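You operate a simulated robot arm through the tools that you are given. There is no shell and no other tool. Be economical: measure what you need, move in short steps, check, and stop when the job is done.

You run a simulated robot arm. Do the job below in one go: nothing can be reset, and whatever is moved stays where it is left.

## Task
Take the jar off the plate, give bottle 59 a half turn on it and count it.
Fine: jar on the bench top; one press of the tally key; plate back to its start, the bottle left on it.

The check looks at the end state, three seconds after you hand in, the way a careful person would. Anything else that was tipped, shoved, dropped, spilled or broken makes it a failure.

## Robot
A 6-joint arm with a two-finger parallel gripper, fixed in place. Base frame: the origin is at the foot of the arm, x ahead of it, y to its left, z up. Readings come in m, rad, newtons and seconds.
With the tool pointing down near the work surface it reaches from about 0.12 to 0.44 m from the base axis. Its first joint turns from -1.152 to 1.152 rad. Payload 2.7 kg.
The tool frame sits at the grasp point between the pads (the TCP): z along the fingers, y along the line on which they close. The tips reach 0.023 m beyond it. The gripper opens to 0.094 m. The fingers are 0.038 m wide and 0.01 m thick; the gripper's body (0.054 by 0.096 m) begins 0.039 m behind the TCP.
Orientation is told as [roll, pitch, yaw] about the base's x, y, z axes, in that order, counted from this pose: with the fingers straight down and closing along the base's y, the tool's x points along the base's -x, its y along +y and its z along -z.

## Interface
- The arm moves only by the tool nudge_tool. Its argument "increments" is a list of rows, each an object of numbers (a shift or turn left out is 0, a gripper value left out holds the last): "x", "y", "z": the shift along the base's x, y, z in m; "rx", "ry", "rz": the turn, a rotation vector about the base's x, y, z in rad; "gripper": the finger opening in m, from 0 to 0.094. In form: [{"x": .., "y": .., "z": .., "rx": .., "ry": .., "rz": .., "gripper": ..}, ...]. A call has 1 to 20 rows; each row shifts and turns the commanded pose from where the row before left it. Rows are played at 5 a second. More than 0.05 m and 0.15 rad between two rows, or a gripper value outside its range, and nothing of the call is played. A pose out of reach is approached as far as the arm can. The call stops where the force on the tool passes 90 N (or 10 N more than at its start, if that is more) or the arm is blocked; 0.2 s more then pass. Each finger travels about 0.045 m/s and halts on what it meets, pressing with about 40 N; the grip force reading is that of the motor and also rises with nothing between the fingers. The clock runs only during rows and for 0.2 s after the last one: add rows that do not move to give the fingers time. The reply holds the time, the measured pose of the TCP, the force on the tool along the base axes, the opening and the grip force, in the units named above and with some noise.
- Cameras (640 x 400 px; columns grow to the right, rows downward): "scene" is fixed at [0.0639, -0.424, 1.4064]; the picture's right is [0.86, -0.50, 0.00], its down [-0.28, -0.48, -0.83] and it looks along [0.42, 0.72, -0.55] (base axes); focal length 323 px, centre (320, 200). "wrist" rides on the gripper at [-0.039, 0, -0.044] in the tool frame; the picture's right is [0.00, -1.00, 0.00], its down [0.97, 0.00, -0.24] and it looks along [0.24, 0.00, 0.97] (tool axes); focal length 218 px, centre (320, 200). There is no depth. A picture from a camera that has moved, and an enlarged one, comes with that camera's place and axes in the base frame and with its lens.
- grab_frame(camera): a new picture of that camera. It takes no simulated time.
- inspect(camera, box): a new picture of the part [left, top, right, bottom] of that camera's present view, enlarged. It takes no simulated time.
- sign_off(): hands the job in; it is judged then, once.

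Work in short steps. Places have to be worked out from the pictures, the camera data and where the tool is seen: move nearer, look again, correct. Check each grasp and each placing, and mend what went wrong. You have 120 turns and 76 pictures in all, those below and enlarged ones among them. Open the gripper and draw the arm clear of the work before you hand the job in, unless the task says otherwise; then end with one line.

The tools are called after ">>>" as a command line: name --argument value ..., lists and objects as JSON in quotes. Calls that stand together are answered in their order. nudge_tool: Moves the arm, as the interface text tells. Its arguments: {"type":"object","properties":{"increments":{"type":"array"}},"required":["increments"]} The other tools are called the same way: grab_frame (camera) takes a picture; inspect (camera, box) takes an enlarged picture of a part of a camera's view; sign_off () hands the job in.

At the start:

```text
time_s: 0.0
tool_pos: [0.2795, 0.1824, 1.1482]
tool_rot: [0.0, 0.0, 0.0]
ft_force: [-0.1, 0.9, -0.1]
finger_gap: 0.094
grasp_force: 0.0
```

scene: 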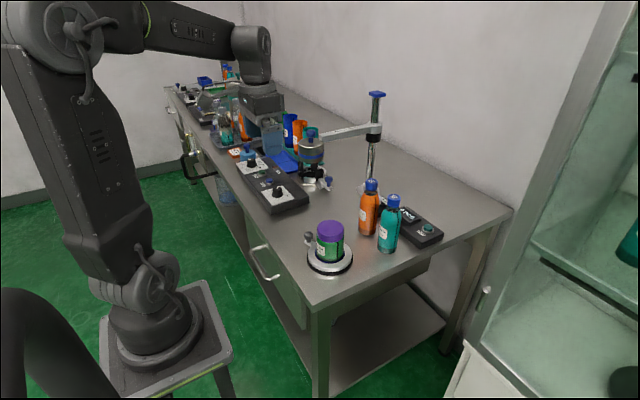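
wrist: 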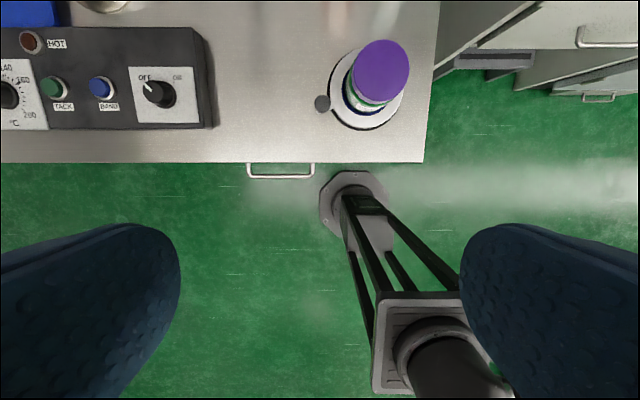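

The wrist view shows the purple-capped jar on a round plate near the bench corner; two bottles stand by a keyed box. I enlarge the scene to read the labels and controls.

>>> inspect --camera "scene" --box '[290, 170, 450, 280]'

>>> inspect --camera "scene" --box '[170, 60, 350, 220]'

>>> inspect --camera "wrist" --box '[300, 20, 440, 150]'

```text
3.64 times, centred on (370, 225) of scene
camera zoom: at [0.0639, -0.424, 1.4064], right [0.86, -0.5, 0.0], down [-0.28, -0.48, -0.83], along [0.42, 0.72, -0.55], focal length 1175 px, centre (138, 109)
```

zoom: 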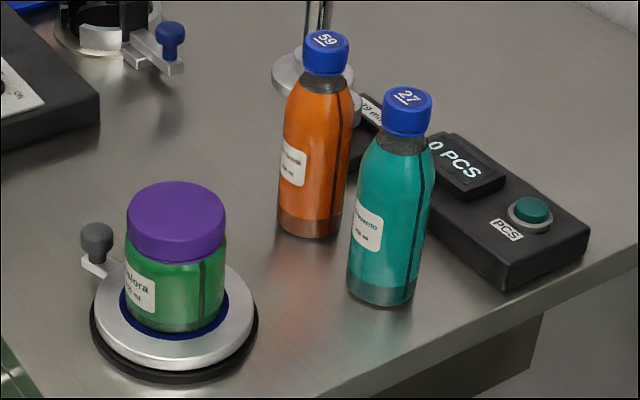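

```text
2.50 times, centred on (260, 140) of scene
camera zoom: at [0.0639, -0.424, 1.4064], right [0.86, -0.5, 0.0], down [-0.28, -0.48, -0.83], along [0.42, 0.72, -0.55], focal length 808 px, centre (470, 350)
```

zoom: 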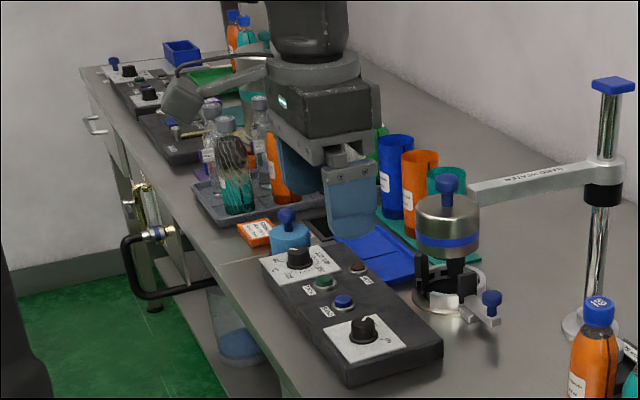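

```text
3.08 times, centred on (370, 85) of wrist
camera zoom: at [0.319, 0.1819, 1.1929], right [0.0, -1.0, 0.0], down [-0.97, 0.0, 0.24], along [-0.24, 0.0, -0.97], focal length 672 px, centre (166, 554)
```

zoom: 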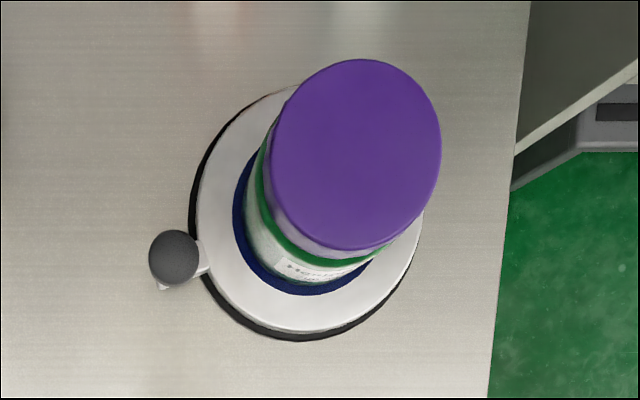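

Triangulating the two views puts the plate near (0.405, 0.11) with the bench top at about z≈0.80 in the readings' frame, not 0.19 - so I rely on measured values. I move forward, staying high, to look at the bottles and tally box from above.

>>> nudge_tool --increments '[{"x": 0.03}, {"x": 0.03}, {"x": 0.03}, {"x": 0.03}, {}, {}]'

>>> grab_frame --camera "wrist"

>>> grab_frame --camera "scene"

```text
time_s: 1.4
tool_pos: [0.3983, 0.1834, 1.1465]
tool_rot: [0.0, 0.001, 0.0]
ft_force: [0.3, 0.7, -0.7]
finger_gap: 0.0938
grasp_force: 0.0
```

```text
70 pictures are left
camera wrist: at [0.4384, 0.1818, 1.1913], right [0.0, -1.0, 0.0], down [-0.97, 0.0, 0.24], along [-0.24, 0.0, -0.97], focal length 218 px, centre (320, 200)
```

wrist: 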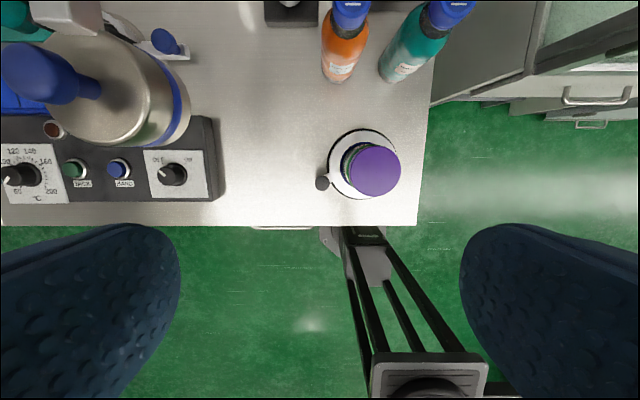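

```text
69 pictures are left
```

scene: 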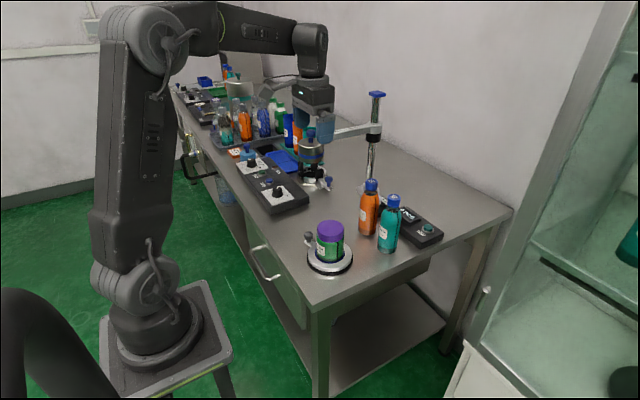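

Plate confirmed at ≈(0.406, 0.107, 0.81), bottle 59 at ≈(0.555, 0.155). I go further forward and right to see the tally box from above and test the reach.

>>> nudge_tool --increments '[{"x": 0.03, "y": -0.02}, {"x": 0.03, "y": -0.02}, {"x": 0.03, "y": -0.02}, {"x": 0.03, "y": -0.02}, {}, {}]'

>>> grab_frame --camera "wrist"

```text
time_s: 2.8
tool_pos: [0.5192, 0.1034, 1.1475]
tool_rot: [0.0, 0.0, 0.001]
ft_force: [-0.6, 0.2, -0.6]
finger_gap: 0.0942
grasp_force: 0.1
```

```text
68 pictures are left
camera wrist: at [0.559, 0.1024, 1.1928], right [0.0, -1.0, 0.0], down [-0.97, 0.0, 0.24], along [-0.24, 0.0, -0.97], focal length 218 px, centre (320, 200)
```

wrist: 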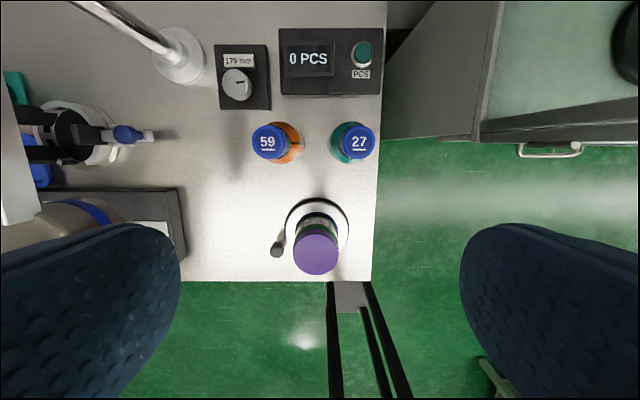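

Reach is fine. I enlarge the work zone for detail on plate, knob box and tally key.

>>> inspect --camera "wrist" --box '[200, 20, 400, 145]'

>>> inspect --camera "wrist" --box '[240, 110, 400, 290]'

```text
3.20 times, centred on (300, 82) of wrist
camera zoom: at [0.559, 0.1024, 1.1928], right [0.0, -1.0, 0.0], down [-0.97, 0.0, 0.24], along [-0.24, 0.0, -0.97], focal length 698 px, centre (384, 576)
```

zoom: 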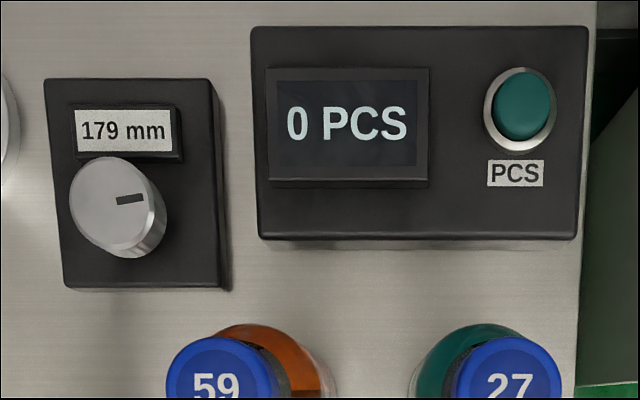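

```text
2.22 times, centred on (320, 200) of wrist
camera zoom: at [0.559, 0.1024, 1.1928], right [0.0, -1.0, 0.0], down [-0.97, 0.0, 0.24], along [-0.24, 0.0, -0.97], focal length 485 px, centre (320, 200)
```

zoom: 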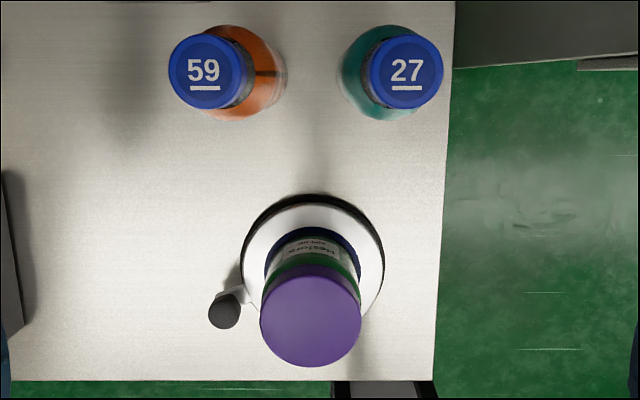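

Estimates: jar centre (0.4075, 0.108), cap top z≈0.90, cap ∅≈0.067; crank knob (0.381, 0.178, 0.84); bottle 59 (0.5625, 0.153), top z≈0.97; tally key (0.686, 0.040, 0.843). I go over the jar at a height of 0.98 and check.

>>> nudge_tool --increments '[{"x": -0.04}, {"x": -0.04}, {"x": -0.0315, "y": 0.0046}, {"z": -0.04}, {"z": -0.04}, {"z": -0.04}, {"z": -0.04}, {}, {}]'

>>> grab_frame --camera "wrist"

>>> inspect --camera "scene" --box '[250, 100, 450, 280]'

```text
time_s: 4.8
tool_pos: [0.4077, 0.1071, 0.9885]
tool_rot: [0.001, 0.001, 0.0]
ft_force: [-0.1, 0.4, -0.3]
finger_gap: 0.094
grasp_force: 0.0
```

```text
65 pictures are left
camera wrist: at [0.4473, 0.106, 1.0333], right [0.0, -1.0, 0.0], down [-0.97, 0.0, 0.24], along [-0.24, 0.0, -0.97], focal length 218 px, centre (320, 200)
```

wrist: 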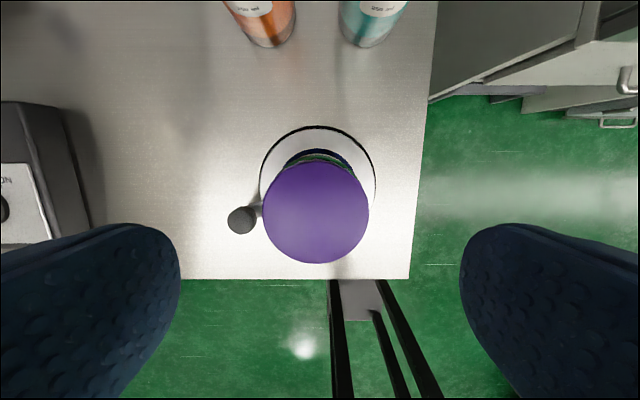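

```text
2.22 times, centred on (350, 190) of scene
camera zoom: at [0.0639, -0.424, 1.4064], right [0.86, -0.5, 0.0], down [-0.28, -0.48, -0.83], along [0.42, 0.72, -0.55], focal length 718 px, centre (253, 222)
```

zoom: 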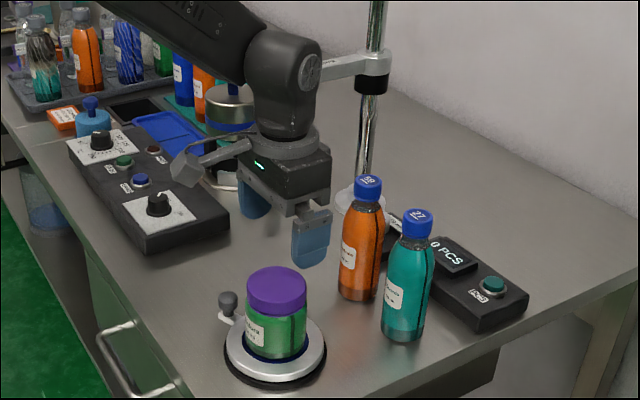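

Alignment with the jar looks right. I want a close look at the gripper's side hardware before working next to things.

>>> inspect --camera "scene" --box '[290, 110, 370, 190]'

>>> inspect --camera "wrist" --box '[210, 110, 390, 290]'

```text
5.00 times, centred on (330, 150) of scene
camera zoom: at [0.0639, -0.424, 1.4064], right [0.86, -0.5, 0.0], down [-0.28, -0.48, -0.83], along [0.42, 0.72, -0.55], focal length 1615 px, centre (270, 450)
```

zoom: 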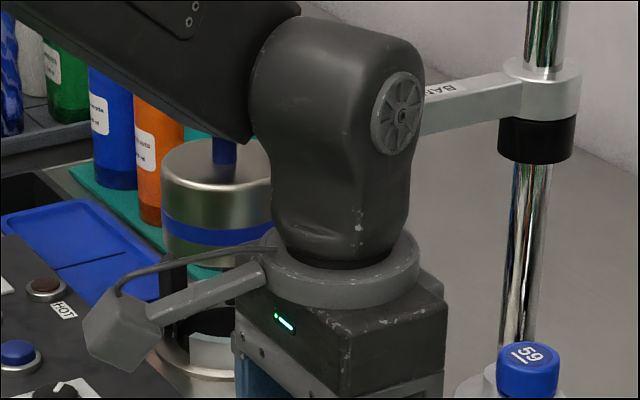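

```text
2.22 times, centred on (300, 200) of wrist
camera zoom: at [0.4473, 0.106, 1.0333], right [0.0, -1.0, 0.0], down [-0.97, 0.0, 0.24], along [-0.24, 0.0, -0.97], focal length 485 px, centre (364, 200)
```

zoom: 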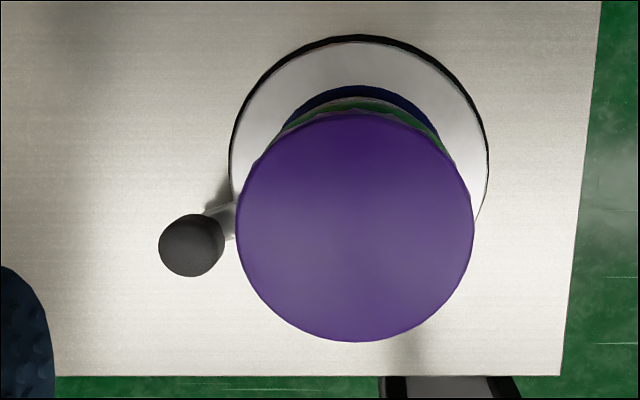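

The jar centre comes out at (0.406, 0.1085); fingers clear it on both sides. I descend around the cap and close.

>>> nudge_tool --increments '[{"x": -0.001, "y": 0.001, "z": -0.03}, {"z": -0.03}, {"z": -0.02}, {"z": -0.02}, {}, {"gripper": 0.055}, {}, {}, {}]'

>>> grab_frame --camera "scene"

```text
time_s: 6.8
tool_pos: [0.4067, 0.1068, 0.8874]
tool_rot: [0.001, 0.002, -0.001]
ft_force: [0.8, -0.3, -0.6]
finger_gap: 0.0687
grasp_force: 40.0
```

```text
61 pictures are left
```

scene: 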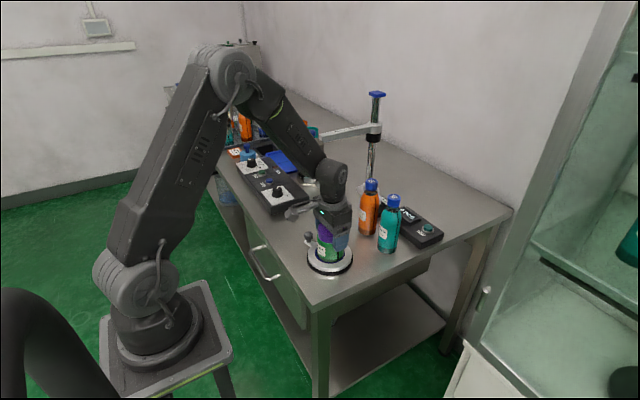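

The jar's cap is held (gap 0.069, 40 N). I lift straight up a little and check.

>>> nudge_tool --increments '[{"z": 0.015}, {"z": 0.02}, {"z": 0.02}, {}]'

>>> inspect --camera "scene" --box '[270, 150, 430, 280]'

>>> grab_frame --camera "wrist"

```text
time_s: 7.8
tool_pos: [0.4072, 0.1084, 0.9434]
tool_rot: [0.0, 0.001, 0.0]
ft_force: [-0.7, 0.4, -1.4]
finger_gap: 0.0687
grasp_force: 40.1
```

```text
3.08 times, centred on (350, 215) of scene
camera zoom: at [0.0639, -0.424, 1.4064], right [0.86, -0.5, 0.0], down [-0.28, -0.48, -0.83], along [0.42, 0.72, -0.55], focal length 994 px, centre (228, 154)
```

zoom: 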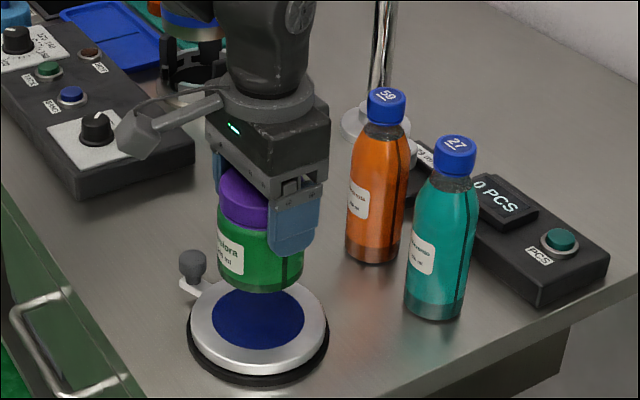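

```text
59 pictures are left
camera wrist: at [0.4462, 0.107, 0.9881], right [0.0, -1.0, 0.0], down [-0.97, 0.0, 0.24], along [-0.24, 0.0, -0.97], focal length 218 px, centre (320, 200)
```

wrist: 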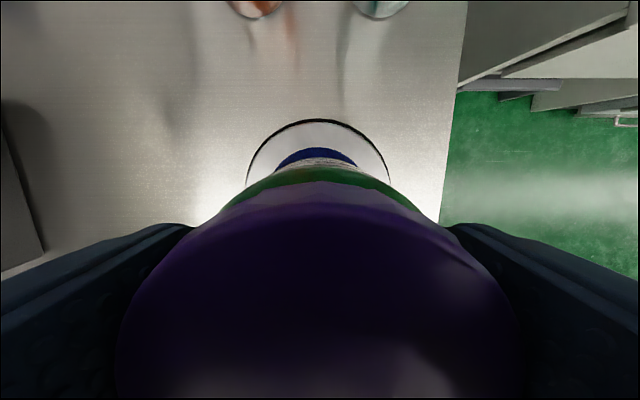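

The jar is off and the plate's centre spot is at ≈(0.405, 0.108, 0.82). I carry the jar to a free bench spot near (0.49, 0.26).

>>> nudge_tool --increments '[{"x": 0.02, "y": 0.03}, {"x": 0.02, "y": 0.03}, {"x": 0.02, "y": 0.03}, {"x": 0.022, "y": 0.03}, {"y": 0.03}, {}, {}]'

>>> inspect --camera "scene" --box '[250, 100, 430, 250]'

>>> grab_frame --camera "wrist"

```text
time_s: 9.4
tool_pos: [0.4896, 0.2582, 0.9431]
tool_rot: [-0.001, 0.001, 0.001]
ft_force: [0.9, 0.1, -2.5]
finger_gap: 0.0688
grasp_force: 40.1
```

```text
2.67 times, centred on (340, 175) of scene
camera zoom: at [0.0639, -0.424, 1.4064], right [0.86, -0.5, 0.0], down [-0.28, -0.48, -0.83], along [0.42, 0.72, -0.55], focal length 862 px, centre (267, 267)
```

zoom: 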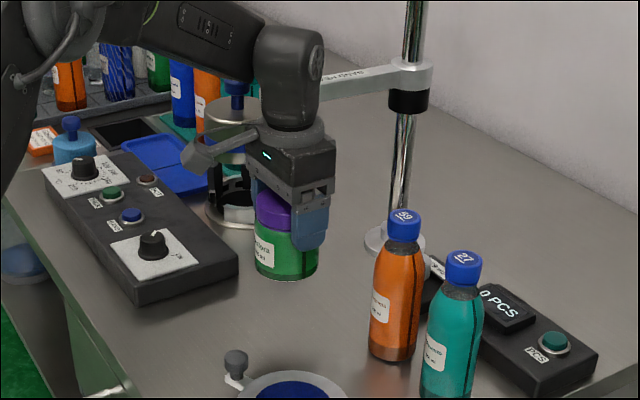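

```text
57 pictures are left
camera wrist: at [0.5284, 0.2578, 0.9874], right [0.0, -1.0, 0.0], down [-0.97, 0.0, 0.24], along [-0.24, 0.0, -0.97], focal length 218 px, centre (320, 200)
```

wrist: 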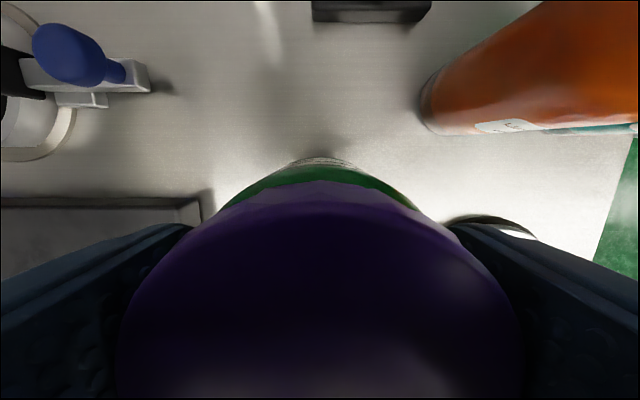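

Clear of the control box and pot clamp. I lower the jar: most of the way, then in small steps watching force.

>>> nudge_tool --increments '[{"z": -0.03}, {"z": -0.025}, {"z": -0.005}, {"z": -0.004}, {"z": -0.003}, {}]'

>>> inspect --camera "scene" --box '[290, 130, 390, 210]'

```text
time_s: 10.8
tool_pos: [0.4882, 0.2587, 0.8765]
tool_rot: [0.0, -0.001, 0.0]
ft_force: [-0.6, 0.0, -2.0]
finger_gap: 0.069
grasp_force: 39.8
```

```text
5.00 times, centred on (340, 170) of scene
camera zoom: at [0.0639, -0.424, 1.4064], right [0.86, -0.5, 0.0], down [-0.28, -0.48, -0.83], along [0.42, 0.72, -0.55], focal length 1615 px, centre (220, 350)
```

zoom: 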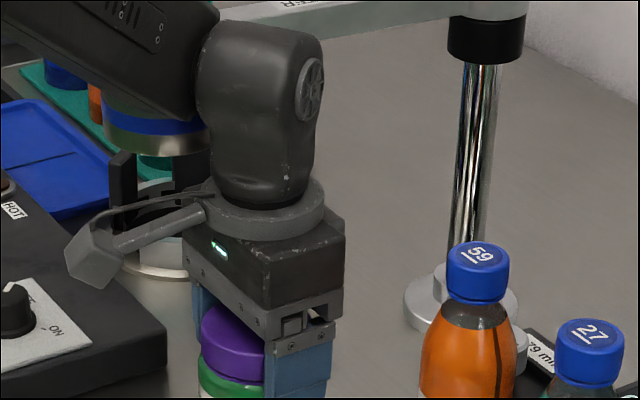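

No contact yet (z-force still about −2 N). I continue in 2 mm steps.

>>> nudge_tool --increments '[{"z": -0.002}, {"z": -0.002}, {"z": -0.002}, {}]'

```text
time_s: 11.8
tool_pos: [0.4897, 0.2602, 0.8712]
tool_rot: [0.001, 0.0, 0.001]
ft_force: [-0.7, -0.2, -2.6]
finger_gap: 0.069
grasp_force: 40.2
```

>>> nudge_tool --increments '[{"z": -0.0015}, {"z": -0.0015}, {}]'

>>> inspect --camera "scene" --box '[290, 160, 390, 240]'

```text
time_s: 12.6
tool_pos: [0.4891, 0.2578, 0.8677]
tool_rot: [0.002, -0.002, -0.001]
ft_force: [-0.3, -0.1, 0.8]
finger_gap: 0.0689
grasp_force: 40.1
```

```text
5.00 times, centred on (340, 200) of scene
camera zoom: at [0.0639, -0.424, 1.4064], right [0.86, -0.5, 0.0], down [-0.28, -0.48, -0.83], along [0.42, 0.72, -0.55], focal length 1615 px, centre (220, 200)
```

zoom: 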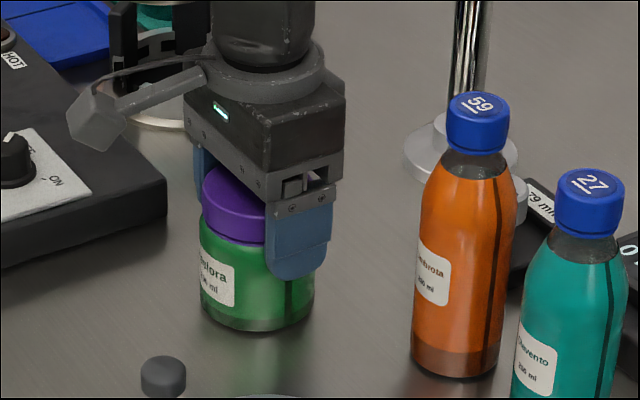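

The z-force turned positive: the jar now rests on the bench. I lower a hair, open and rise straight up.

>>> nudge_tool --increments '[{"z": -0.0005}, {"gripper": 0.092}, {}, {}, {}, {"z": 0.02}, {"z": 0.03}, {"z": 0.04}, {"z": 0.04}, {"z": 0.03}, {}]'

>>> inspect --camera "scene" --box '[250, 100, 450, 280]'

```text
time_s: 14.4
tool_pos: [0.4834, 0.25, 0.9353]
tool_rot: [-0.03, 0.036, -0.01]
ft_force: [0.3, -0.7, -9.4]
finger_gap: 0.0919
grasp_force: 0.0
stopped in row 9: the force on the tool passed its limit (the readings are from after the stop); the commanded pose is now the measured one
```

```text
2.22 times, centred on (350, 190) of scene
camera zoom: at [0.064, -0.424, 1.4064], right [0.86, -0.5, 0.0], down [-0.28, -0.48, -0.83], along [0.42, 0.72, -0.55], focal length 718 px, centre (253, 222)
```

zoom: 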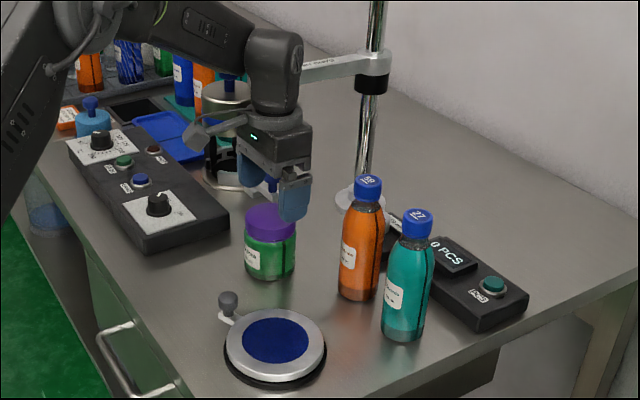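

The rise stopped on a force; the arm probably brushed the stand's heater arm above. Jar stands fine. I look closely before moving.

>>> inspect --camera "scene" --box '[290, 80, 400, 180]'

>>> grab_frame --camera "wrist"

```text
4.00 times, centred on (345, 130) of scene
camera zoom: at [0.064, -0.424, 1.4064], right [0.86, -0.5, 0.0], down [-0.28, -0.48, -0.83], along [0.42, 0.72, -0.55], focal length 1292 px, centre (220, 480)
```

zoom: 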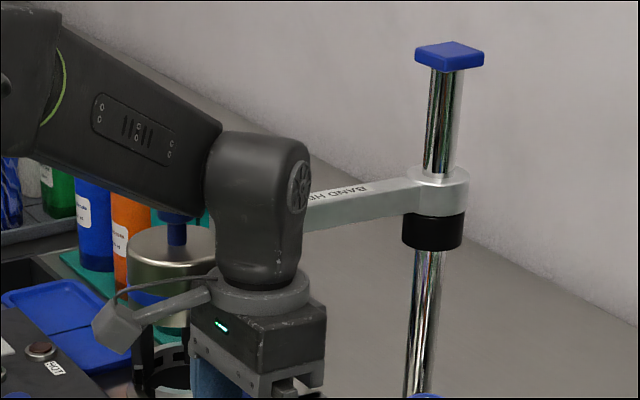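

```text
52 pictures are left
camera wrist: at [0.5249, 0.2496, 0.9784], right [-0.01, -1.0, 0.03], down [-0.96, 0.02, 0.27], along [-0.27, -0.03, -0.96], focal length 218 px, centre (320, 200)
```

wrist: 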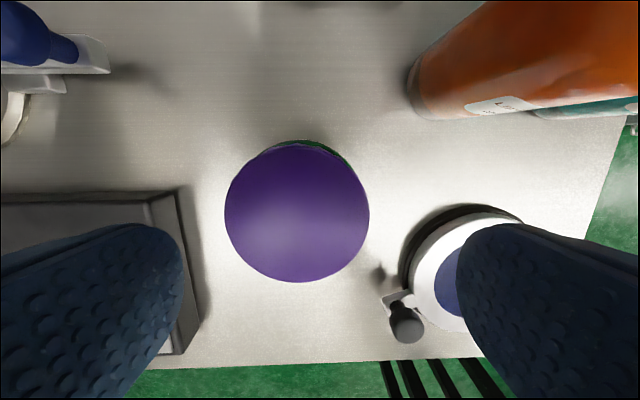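

The wrist seems to be just under or against the stand arm. I back off down and toward −y/−x, away from it, with the tips still above the jar.

>>> nudge_tool --increments '[{"z": -0.006, "y": -0.004, "x": -0.004}, {"z": -0.004, "y": -0.008, "x": -0.006}, {"y": -0.02, "x": -0.01}, {"y": -0.03, "x": -0.01}, {"y": -0.03}, {}]'

>>> grab_frame --camera "scene"

```text
time_s: 15.8
tool_pos: [0.4558, 0.158, 0.9276]
tool_rot: [-0.027, 0.032, -0.013]
ft_force: [0.2, 0.5, -0.7]
finger_gap: 0.092
grasp_force: 0.1
```

```text
51 pictures are left
```

scene: 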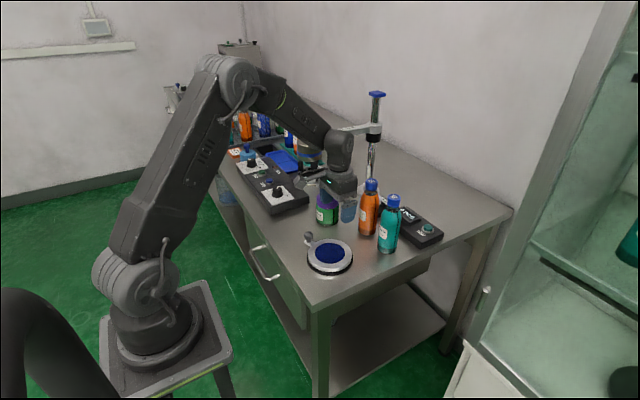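

Free, force back to zero. I level the tool, rise, and then check that the stand and pot were not displaced.

>>> nudge_tool --increments '[{"y": -0.03, "z": 0.02, "rx": 0.027, "ry": -0.032, "rz": 0.013}, {"z": 0.04, "y": -0.01}, {"z": 0.04}, {"z": 0.04}, {}, {}]'

>>> inspect --camera "scene" --box '[170, 60, 350, 220]'

>>> inspect --camera "scene" --box '[250, 100, 450, 280]'

```text
time_s: 17.2
tool_pos: [0.4545, 0.1199, 1.0664]
tool_rot: [0.0, 0.001, 0.001]
ft_force: [0.6, -0.3, 0.2]
finger_gap: 0.092
grasp_force: 0.1
```

```text
2.50 times, centred on (260, 140) of scene
camera zoom: at [0.0639, -0.424, 1.4064], right [0.86, -0.5, 0.0], down [-0.28, -0.48, -0.83], along [0.42, 0.72, -0.55], focal length 808 px, centre (470, 350)
```

zoom: 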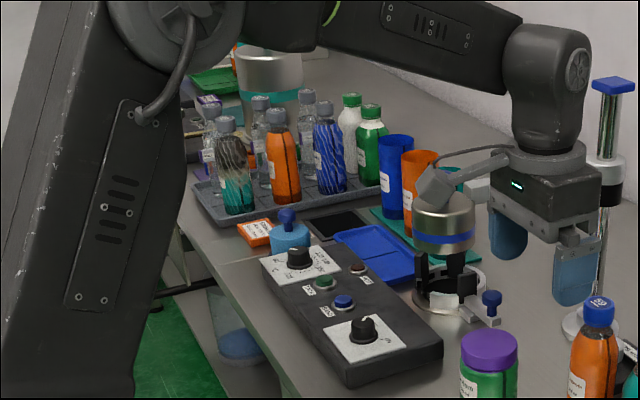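

```text
2.22 times, centred on (350, 190) of scene
camera zoom: at [0.0639, -0.424, 1.4064], right [0.86, -0.5, 0.0], down [-0.28, -0.48, -0.83], along [0.42, 0.72, -0.55], focal length 718 px, centre (253, 222)
```

zoom: 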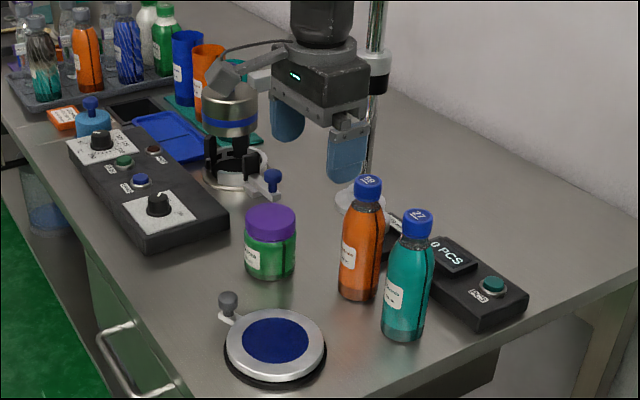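

Stand, pot and the rest look unchanged. Now bottle 59: I move above it at height and check alignment.

>>> nudge_tool --increments '[{"x": 0.04}, {"x": 0.04}, {"x": 0.028, "y": 0.01}, {"y": 0.023}, {}, {}]'

>>> grab_frame --camera "wrist"

>>> inspect --camera "scene" --box '[290, 90, 450, 260]'

```text
time_s: 18.6
tool_pos: [0.5612, 0.1525, 1.0678]
tool_rot: [0.001, 0.001, 0.0]
ft_force: [0.4, 0.1, 0.5]
finger_gap: 0.0919
grasp_force: 0.1
```

```text
48 pictures are left
camera wrist: at [0.6011, 0.152, 1.1125], right [0.0, -1.0, 0.0], down [-0.97, 0.0, 0.24], along [-0.24, 0.0, -0.97], focal length 218 px, centre (320, 200)
```

wrist: 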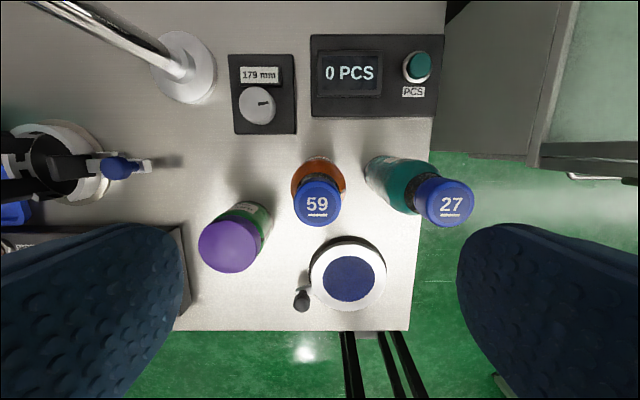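

```text
2.35 times, centred on (370, 175) of scene
camera zoom: at [0.0639, -0.424, 1.4064], right [0.86, -0.5, 0.0], down [-0.28, -0.48, -0.83], along [0.42, 0.72, -0.55], focal length 760 px, centre (202, 259)
```

zoom: 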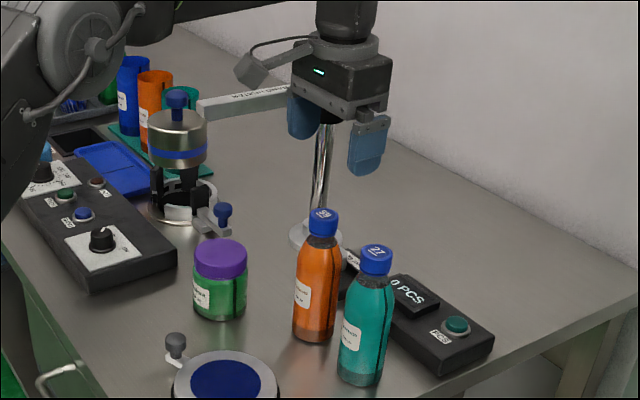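

Cap at ≈(0.563, 0.154), top ≈0.967. I narrow the gripper to 0.07, descend so the pads embrace the cap, and look before closing.

>>> nudge_tool --increments '[{"x": 0.001, "y": 0.001, "gripper": 0.07}, {"z": -0.03}, {"z": -0.03}, {"z": -0.025}, {"z": -0.022}, {}, {}]'

>>> inspect --camera "scene" --box '[320, 130, 430, 240]'

>>> grab_frame --camera "wrist"

```text
time_s: 20.2
tool_pos: [0.5626, 0.1524, 0.9582]
tool_rot: [-0.001, 0.0, -0.001]
ft_force: [-1.2, -0.2, 0.1]
finger_gap: 0.0699
grasp_force: 0.0
```

```text
3.64 times, centred on (375, 185) of scene
camera zoom: at [0.0639, -0.424, 1.4064], right [0.86, -0.5, 0.0], down [-0.28, -0.48, -0.83], along [0.42, 0.72, -0.55], focal length 1175 px, centre (120, 254)
```

zoom: 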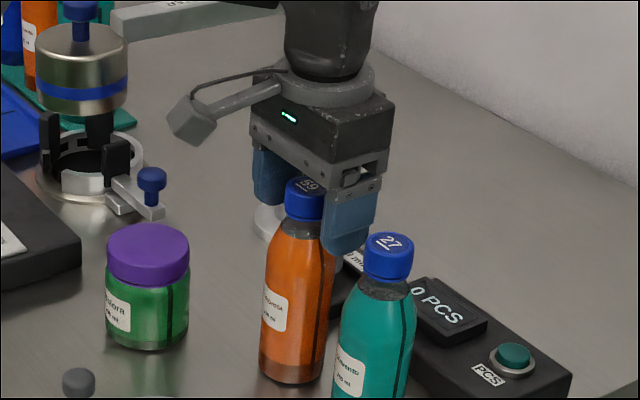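

```text
45 pictures are left
camera wrist: at [0.6023, 0.1507, 1.0039], right [0.0, -1.0, 0.0], down [-0.97, 0.0, 0.24], along [-0.24, 0.0, -0.97], focal length 218 px, centre (320, 200)
```

wrist: 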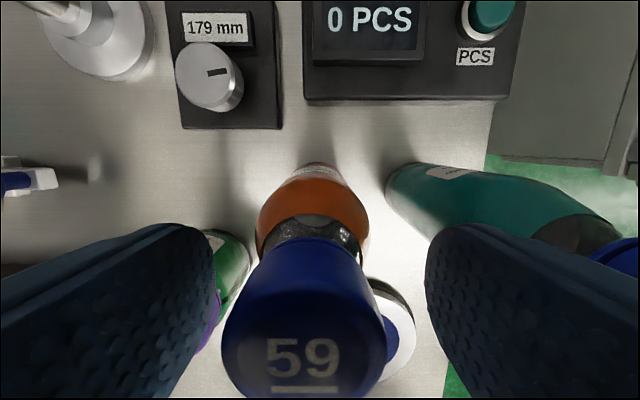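

The bottle sits about 2 mm to the +y side between the pads; I shift +0.002 and close on the cap.

>>> nudge_tool --increments '[{"y": 0.002}, {"gripper": 0.025}, {}, {}, {}, {}]'

>>> inspect --camera "scene" --box '[320, 130, 430, 240]'

```text
time_s: 21.6
tool_pos: [0.5635, 0.1546, 0.9603]
tool_rot: [0.0, -0.001, 0.001]
ft_force: [0.2, 0.7, 0.6]
finger_gap: 0.0324
grasp_force: 39.9
```

```text
3.64 times, centred on (375, 185) of scene
camera zoom: at [0.0639, -0.424, 1.4064], right [0.86, -0.5, 0.0], down [-0.28, -0.48, -0.83], along [0.42, 0.72, -0.55], focal length 1175 px, centre (120, 254)
```

zoom: 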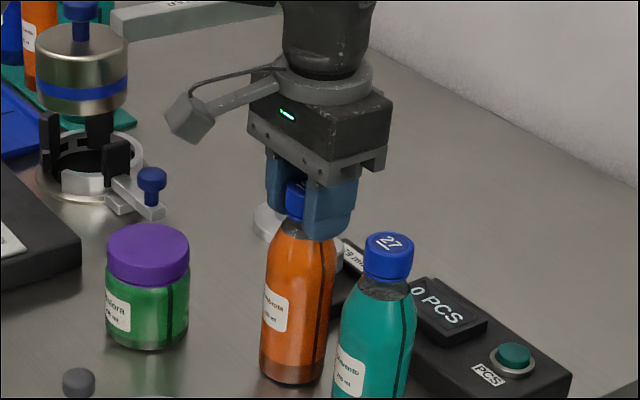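

Firm on the cap (gap 0.032, 40 N). I lift straight up slowly.

>>> nudge_tool --increments '[{"z": 0.01}, {"z": 0.02}, {"z": 0.02}, {"z": 0.02}, {}, {}]'

>>> inspect --camera "scene" --box '[290, 120, 430, 250]'

```text
time_s: 23.1
tool_pos: [0.5623, 0.1553, 1.0305]
tool_rot: [0.002, 0.001, 0.0]
ft_force: [0.3, -0.4, -2.3]
finger_gap: 0.0326
grasp_force: 39.5
```

```text
3.08 times, centred on (360, 185) of scene
camera zoom: at [0.0639, -0.424, 1.4064], right [0.86, -0.5, 0.0], down [-0.28, -0.48, -0.83], along [0.42, 0.72, -0.55], focal length 994 px, centre (197, 246)
```

zoom: 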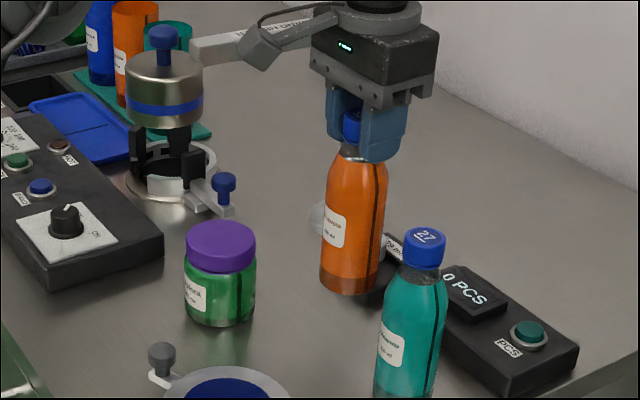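

Bottle lifted cleanly. I carry it over the plate centre (0.405, 0.108).

>>> nudge_tool --increments '[{"x": -0.03, "y": -0.012}, {"x": -0.035, "y": -0.015}, {"x": -0.035, "y": -0.01}, {"x": -0.035, "y": -0.005}, {"x": -0.0225, "y": -0.005}, {}, {}]'

>>> inspect --camera "scene" --box '[270, 140, 410, 280]'

>>> grab_frame --camera "wrist"

```text
time_s: 24.6
tool_pos: [0.4057, 0.1079, 1.0301]
tool_rot: [-0.001, -0.001, -0.001]
ft_force: [0.9, -0.5, -3.1]
finger_gap: 0.0325
grasp_force: 39.9
```

```text
2.86 times, centred on (340, 210) of scene
camera zoom: at [0.0639, -0.424, 1.4064], right [0.86, -0.5, 0.0], down [-0.28, -0.48, -0.83], along [0.42, 0.72, -0.55], focal length 923 px, centre (263, 171)
```

zoom: 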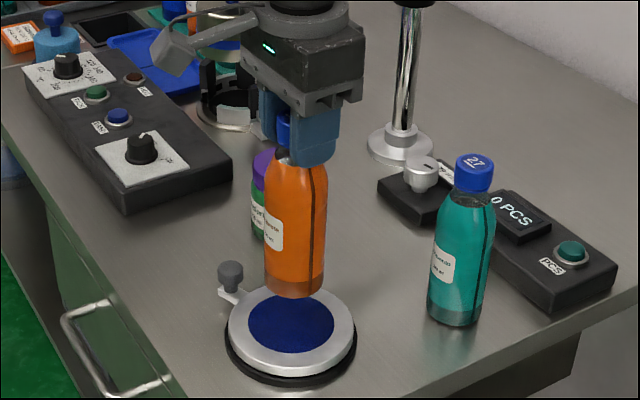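

```text
41 pictures are left
camera wrist: at [0.4459, 0.1069, 1.0749], right [0.0, -1.0, 0.0], down [-0.97, 0.0, 0.24], along [-0.24, 0.0, -0.97], focal length 218 px, centre (320, 200)
```

wrist: 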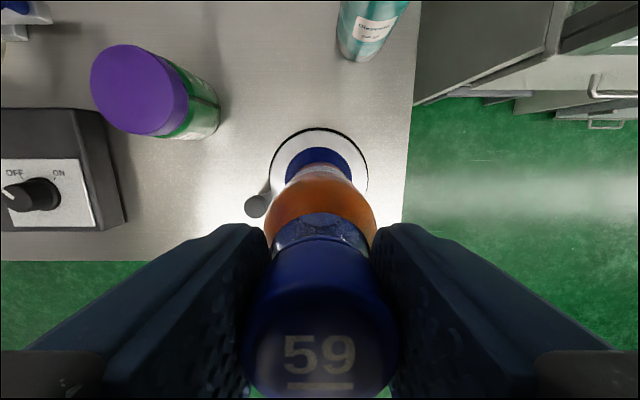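

Bottle is centred over the plate. I lower most of the way, then by small steps.

>>> nudge_tool --increments '[{"z": -0.02}, {"z": -0.015}, {"z": -0.008}, {"z": -0.003}, {"z": -0.002}, {}]'

```text
time_s: 26.1
tool_pos: [0.4063, 0.107, 0.9815]
tool_rot: [0.001, 0.0, 0.001]
ft_force: [-0.2, 0.4, -3.2]
finger_gap: 0.0329
grasp_force: 40.2
```

>>> nudge_tool --increments '[{"z": -0.0015}, {"z": -0.0015}, {}]'

>>> inspect --camera "scene" --box '[270, 160, 410, 290]'

```text
time_s: 26.9
tool_pos: [0.4065, 0.1069, 0.9794]
tool_rot: [0.001, -0.004, 0.001]
ft_force: [-5.6, 1.6, 15.6]
finger_gap: 0.0327
grasp_force: 39.9
```

```text
3.08 times, centred on (340, 225) of scene
camera zoom: at [0.0636, -0.424, 1.4064], right [0.86, -0.5, 0.0], down [-0.28, -0.48, -0.83], along [0.42, 0.72, -0.55], focal length 994 px, centre (258, 123)
```

zoom: 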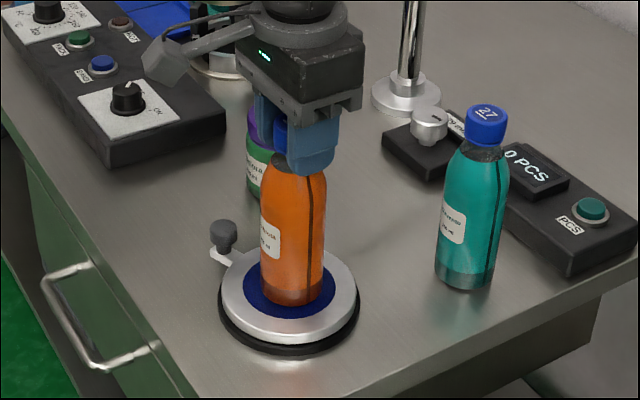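

Contact at 15 N: bottle seated on the centre spot. I relax 1 mm, open, and rise straight up.

>>> nudge_tool --increments '[{"z": 0.001}, {"gripper": 0.06}, {}, {}, {"z": 0.02}, {"z": 0.03}, {"z": 0.03}, {"z": 0.03}, {}, {}]'

>>> grab_frame --camera "wrist"

>>> inspect --camera "scene" --box '[270, 160, 410, 290]'

```text
time_s: 29.1
tool_pos: [0.4071, 0.1073, 1.0902]
tool_rot: [0.001, -0.001, 0.001]
ft_force: [0.5, 0.2, -0.1]
finger_gap: 0.0597
grasp_force: 0.1
```

```text
39 pictures are left
camera wrist: at [0.4456, 0.1062, 1.1346], right [0.0, -1.0, 0.0], down [-0.97, 0.0, 0.24], along [-0.24, 0.0, -0.97], focal length 218 px, centre (320, 200)
```

wrist: 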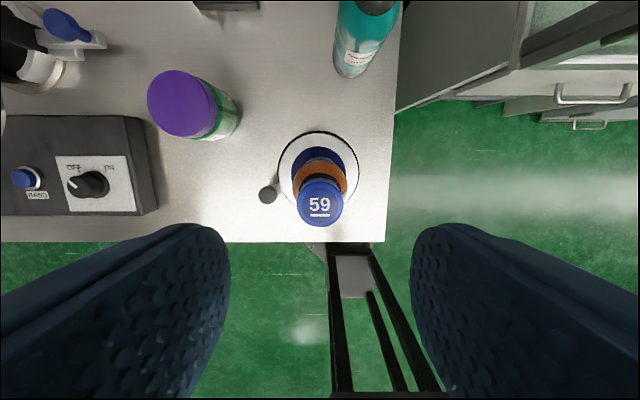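

```text
3.08 times, centred on (340, 225) of scene
camera zoom: at [0.0639, -0.424, 1.4064], right [0.86, -0.5, 0.0], down [-0.28, -0.48, -0.83], along [0.42, 0.72, -0.55], focal length 994 px, centre (258, 123)
```

zoom: 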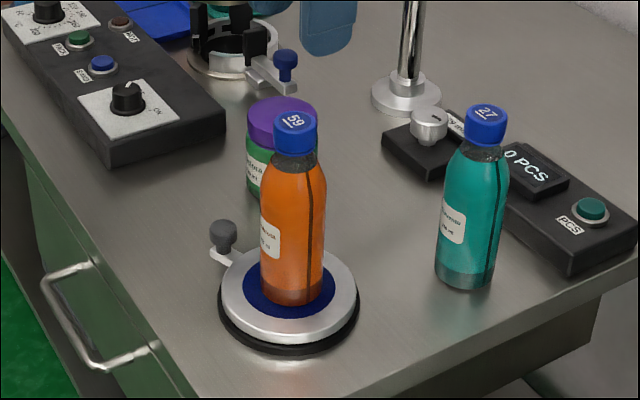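

Bottle 59 stands on the plate; the knob is at (0.380, 0.178, top 0.845), radius ≈0.074 at ≈109.6°. Next I yaw the gripper by −71° and move above the knob, so the fingers will straddle it tangentially and the side arm points outward.

>>> nudge_tool --increments '[{"x": -0.0031, "y": 0.00826, "rz": -0.1373}, {"x": -0.0031, "y": 0.00826, "rz": -0.1373}, {"x": -0.0031, "y": 0.00826, "rz": -0.1373}, {"x": -0.0031, "y": 0.00826, "rz": -0.1373}, {"x": -0.0031, "y": 0.00826, "rz": -0.1373}, {"x": -0.0031, "y": 0.00826, "rz": -0.1373}, {"x": -0.0031, "y": 0.00826, "rz": -0.1373}, {"x": -0.0031, "y": 0.00826, "rz": -0.1373}, {"x": -0.0031, "y": 0.00826, "rz": -0.1373}, {"rx": -0.118, "ry": -0.042}, {"rx": -0.118, "ry": -0.042}, {}, {}]'

>>> grab_frame --camera "wrist"

>>> grab_frame --camera "scene"

```text
time_s: 31.9
tool_pos: [0.378, 0.1824, 1.0902]
tool_rot: [0.001, -0.251, -1.234]
ft_force: [0.3, 0.2, -0.2]
finger_gap: 0.06
grasp_force: 0.1
```

```text
37 pictures are left
camera wrist: at [0.3872, 0.156, 1.1429], right [-0.94, -0.33, 0.0], down [-0.33, 0.94, -0.01], along [0.01, -0.01, -1.0], focal length 218 px, centre (320, 200)
```

wrist: 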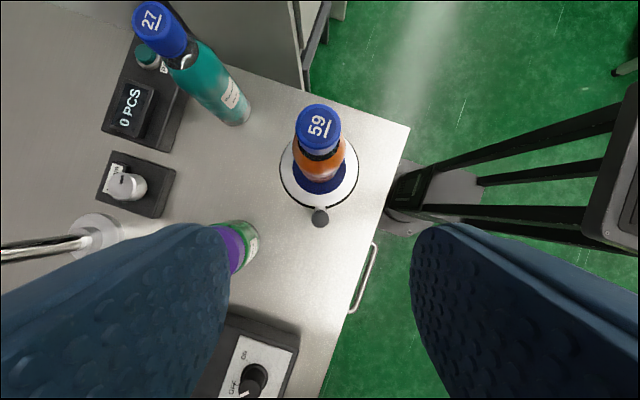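

```text
36 pictures are left
```

scene: 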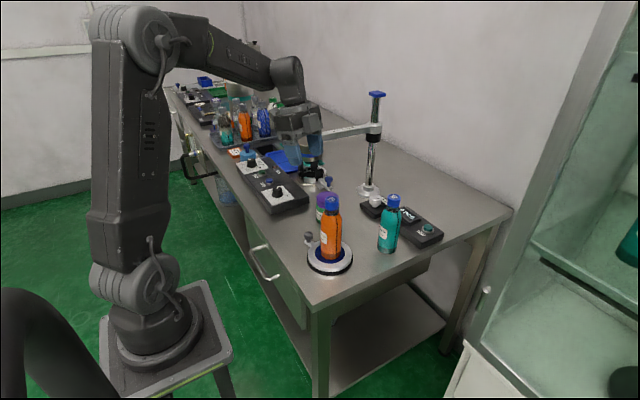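

The knob is centred between the fingers. I enlarge to refine knob and plate centre.

>>> inspect --camera "wrist" --box '[260, 100, 380, 240]'

```text
2.86 times, centred on (320, 170) of wrist
camera zoom: at [0.3872, 0.156, 1.1429], right [-0.94, -0.33, 0.0], down [-0.33, 0.94, -0.01], along [0.01, -0.01, -1.0], focal length 624 px, centre (320, 286)
```

zoom: 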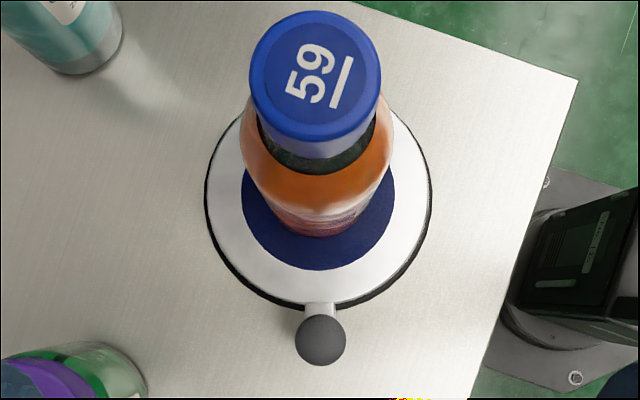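

Refined: knob radius 0.074, knob ∅≈0.024, directions agree. I descend over the knob with a 0.05 opening, in two stages.

>>> nudge_tool --increments '[{"z": -0.04, "gripper": 0.05}, {"z": -0.04}, {"z": -0.04}, {"z": -0.04}, {"z": -0.03}, {"z": -0.02}, {}, {}]'

>>> grab_frame --camera "wrist"

>>> inspect --camera "scene" --box '[260, 150, 400, 280]'

```text
time_s: 33.6
tool_pos: [0.3772, 0.184, 0.8801]
tool_rot: [0.001, -0.253, -1.234]
ft_force: [-0.9, -0.3, -0.2]
finger_gap: 0.05
grasp_force: 0.1
```

```text
34 pictures are left
camera wrist: at [0.3874, 0.1569, 0.9332], right [-0.94, -0.33, 0.0], down [-0.33, 0.94, -0.01], along [0.01, -0.01, -1.0], focal length 218 px, centre (320, 200)
```

wrist: 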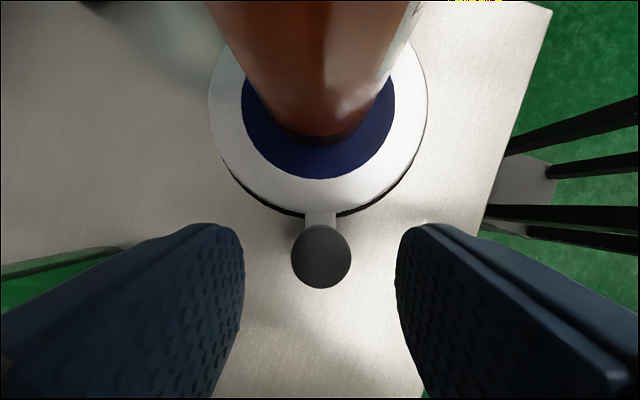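

```text
3.08 times, centred on (330, 215) of scene
camera zoom: at [0.0639, -0.424, 1.4064], right [0.86, -0.5, 0.0], down [-0.28, -0.48, -0.83], along [0.42, 0.72, -0.55], focal length 994 px, centre (289, 154)
```

zoom: 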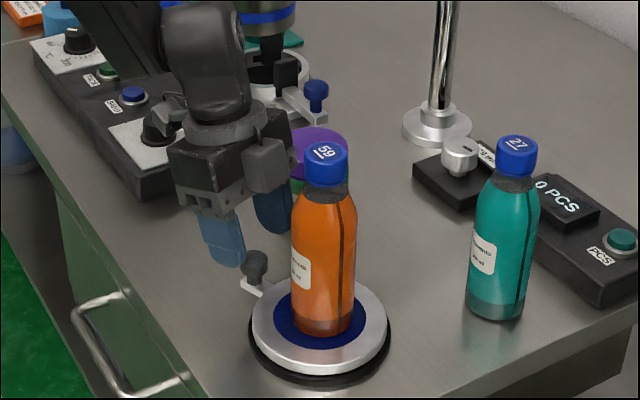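

Everything is aligned, but the small camera box on the inner side would pass close to the bottle, so I add 0.15 rad outward tilt, then lower the last 28 mm.

>>> nudge_tool --increments '[{"rx": -0.07, "ry": -0.025}, {"rx": -0.07, "ry": -0.025, "y": 0.001}, {"z": -0.01}, {"z": -0.01}, {"z": -0.008}, {}, {}]'

>>> grab_frame --camera "wrist"

>>> inspect --camera "scene" --box '[280, 170, 370, 270]'

```text
time_s: 35.2
tool_pos: [0.3782, 0.1837, 0.852]
tool_rot: [0.004, -0.399, -1.236]
ft_force: [0.2, -0.2, 0.7]
finger_gap: 0.0502
grasp_force: 0.0
```

```text
32 pictures are left
camera wrist: at [0.3842, 0.1645, 0.9086], right [-0.94, -0.33, 0.0], down [-0.33, 0.93, -0.16], along [0.05, -0.15, -0.99], focal length 218 px, centre (320, 200)
```

wrist: 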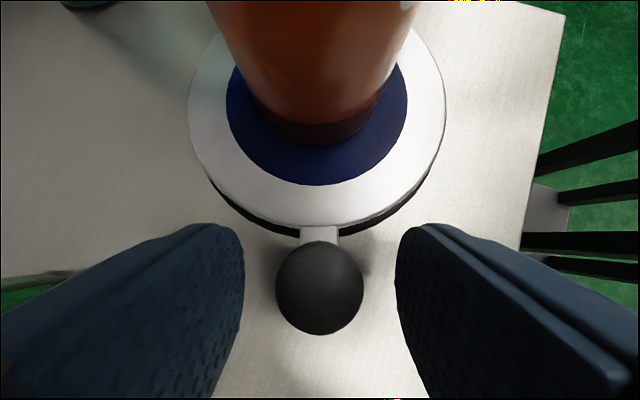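

```text
4.00 times, centred on (325, 220) of scene
camera zoom: at [0.0639, -0.424, 1.4064], right [0.86, -0.5, 0.0], down [-0.28, -0.48, -0.83], along [0.42, 0.72, -0.55], focal length 1292 px, centre (300, 120)
```

zoom: 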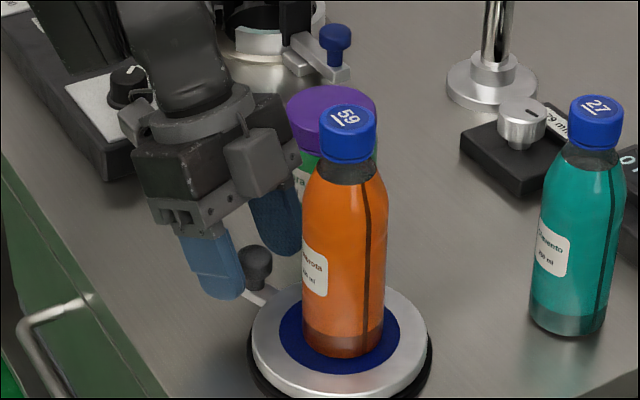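

The knob is nicely straddled. I narrow the fingers to 0.027 around it and test-turn the plate by 22° counter-clockwise along the arc (near side).

>>> nudge_tool --increments '[{"gripper": 0.027}, {}, {}, {"x": -0.00737, "y": -0.00304, "rz": 0.09817}, {"x": -0.00703, "y": -0.00374, "rz": 0.09817}, {"x": -0.00663, "y": -0.00442, "rz": 0.09817}, {"x": -0.00617, "y": -0.00505, "rz": 0.09817}, {}]'

>>> grab_frame --camera "wrist"

>>> inspect --camera "scene" --box '[280, 170, 370, 270]'

```text
time_s: 37.0
tool_pos: [0.3505, 0.1671, 0.8529]
tool_rot: [0.003, -0.4, -0.844]
ft_force: [0.4, 0.1, 0.2]
finger_gap: 0.0269
grasp_force: 0.0
```

```text
30 pictures are left
camera wrist: at [0.3639, 0.1521, 0.9083], right [-0.75, -0.67, 0.0], down [-0.66, 0.74, -0.16], along [0.11, -0.11, -0.99], focal length 218 px, centre (320, 200)
```

wrist: 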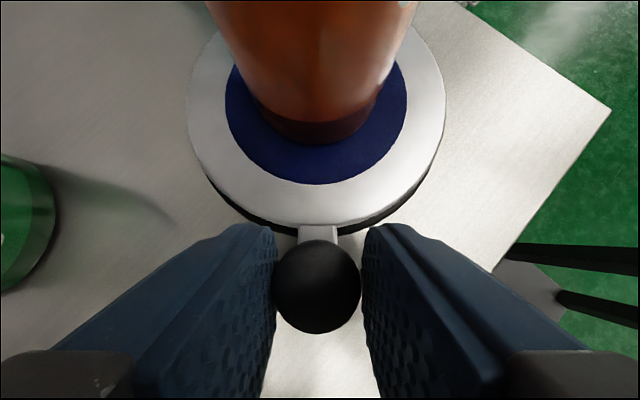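

```text
4.00 times, centred on (325, 220) of scene
camera zoom: at [0.0639, -0.424, 1.4064], right [0.86, -0.5, 0.0], down [-0.28, -0.48, -0.83], along [0.42, 0.72, -0.55], focal length 1292 px, centre (300, 120)
```

zoom: 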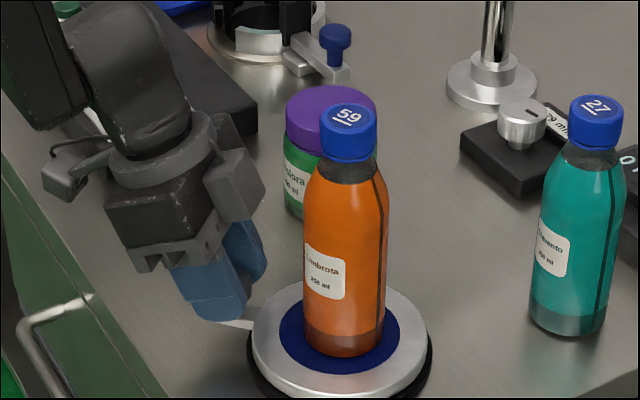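

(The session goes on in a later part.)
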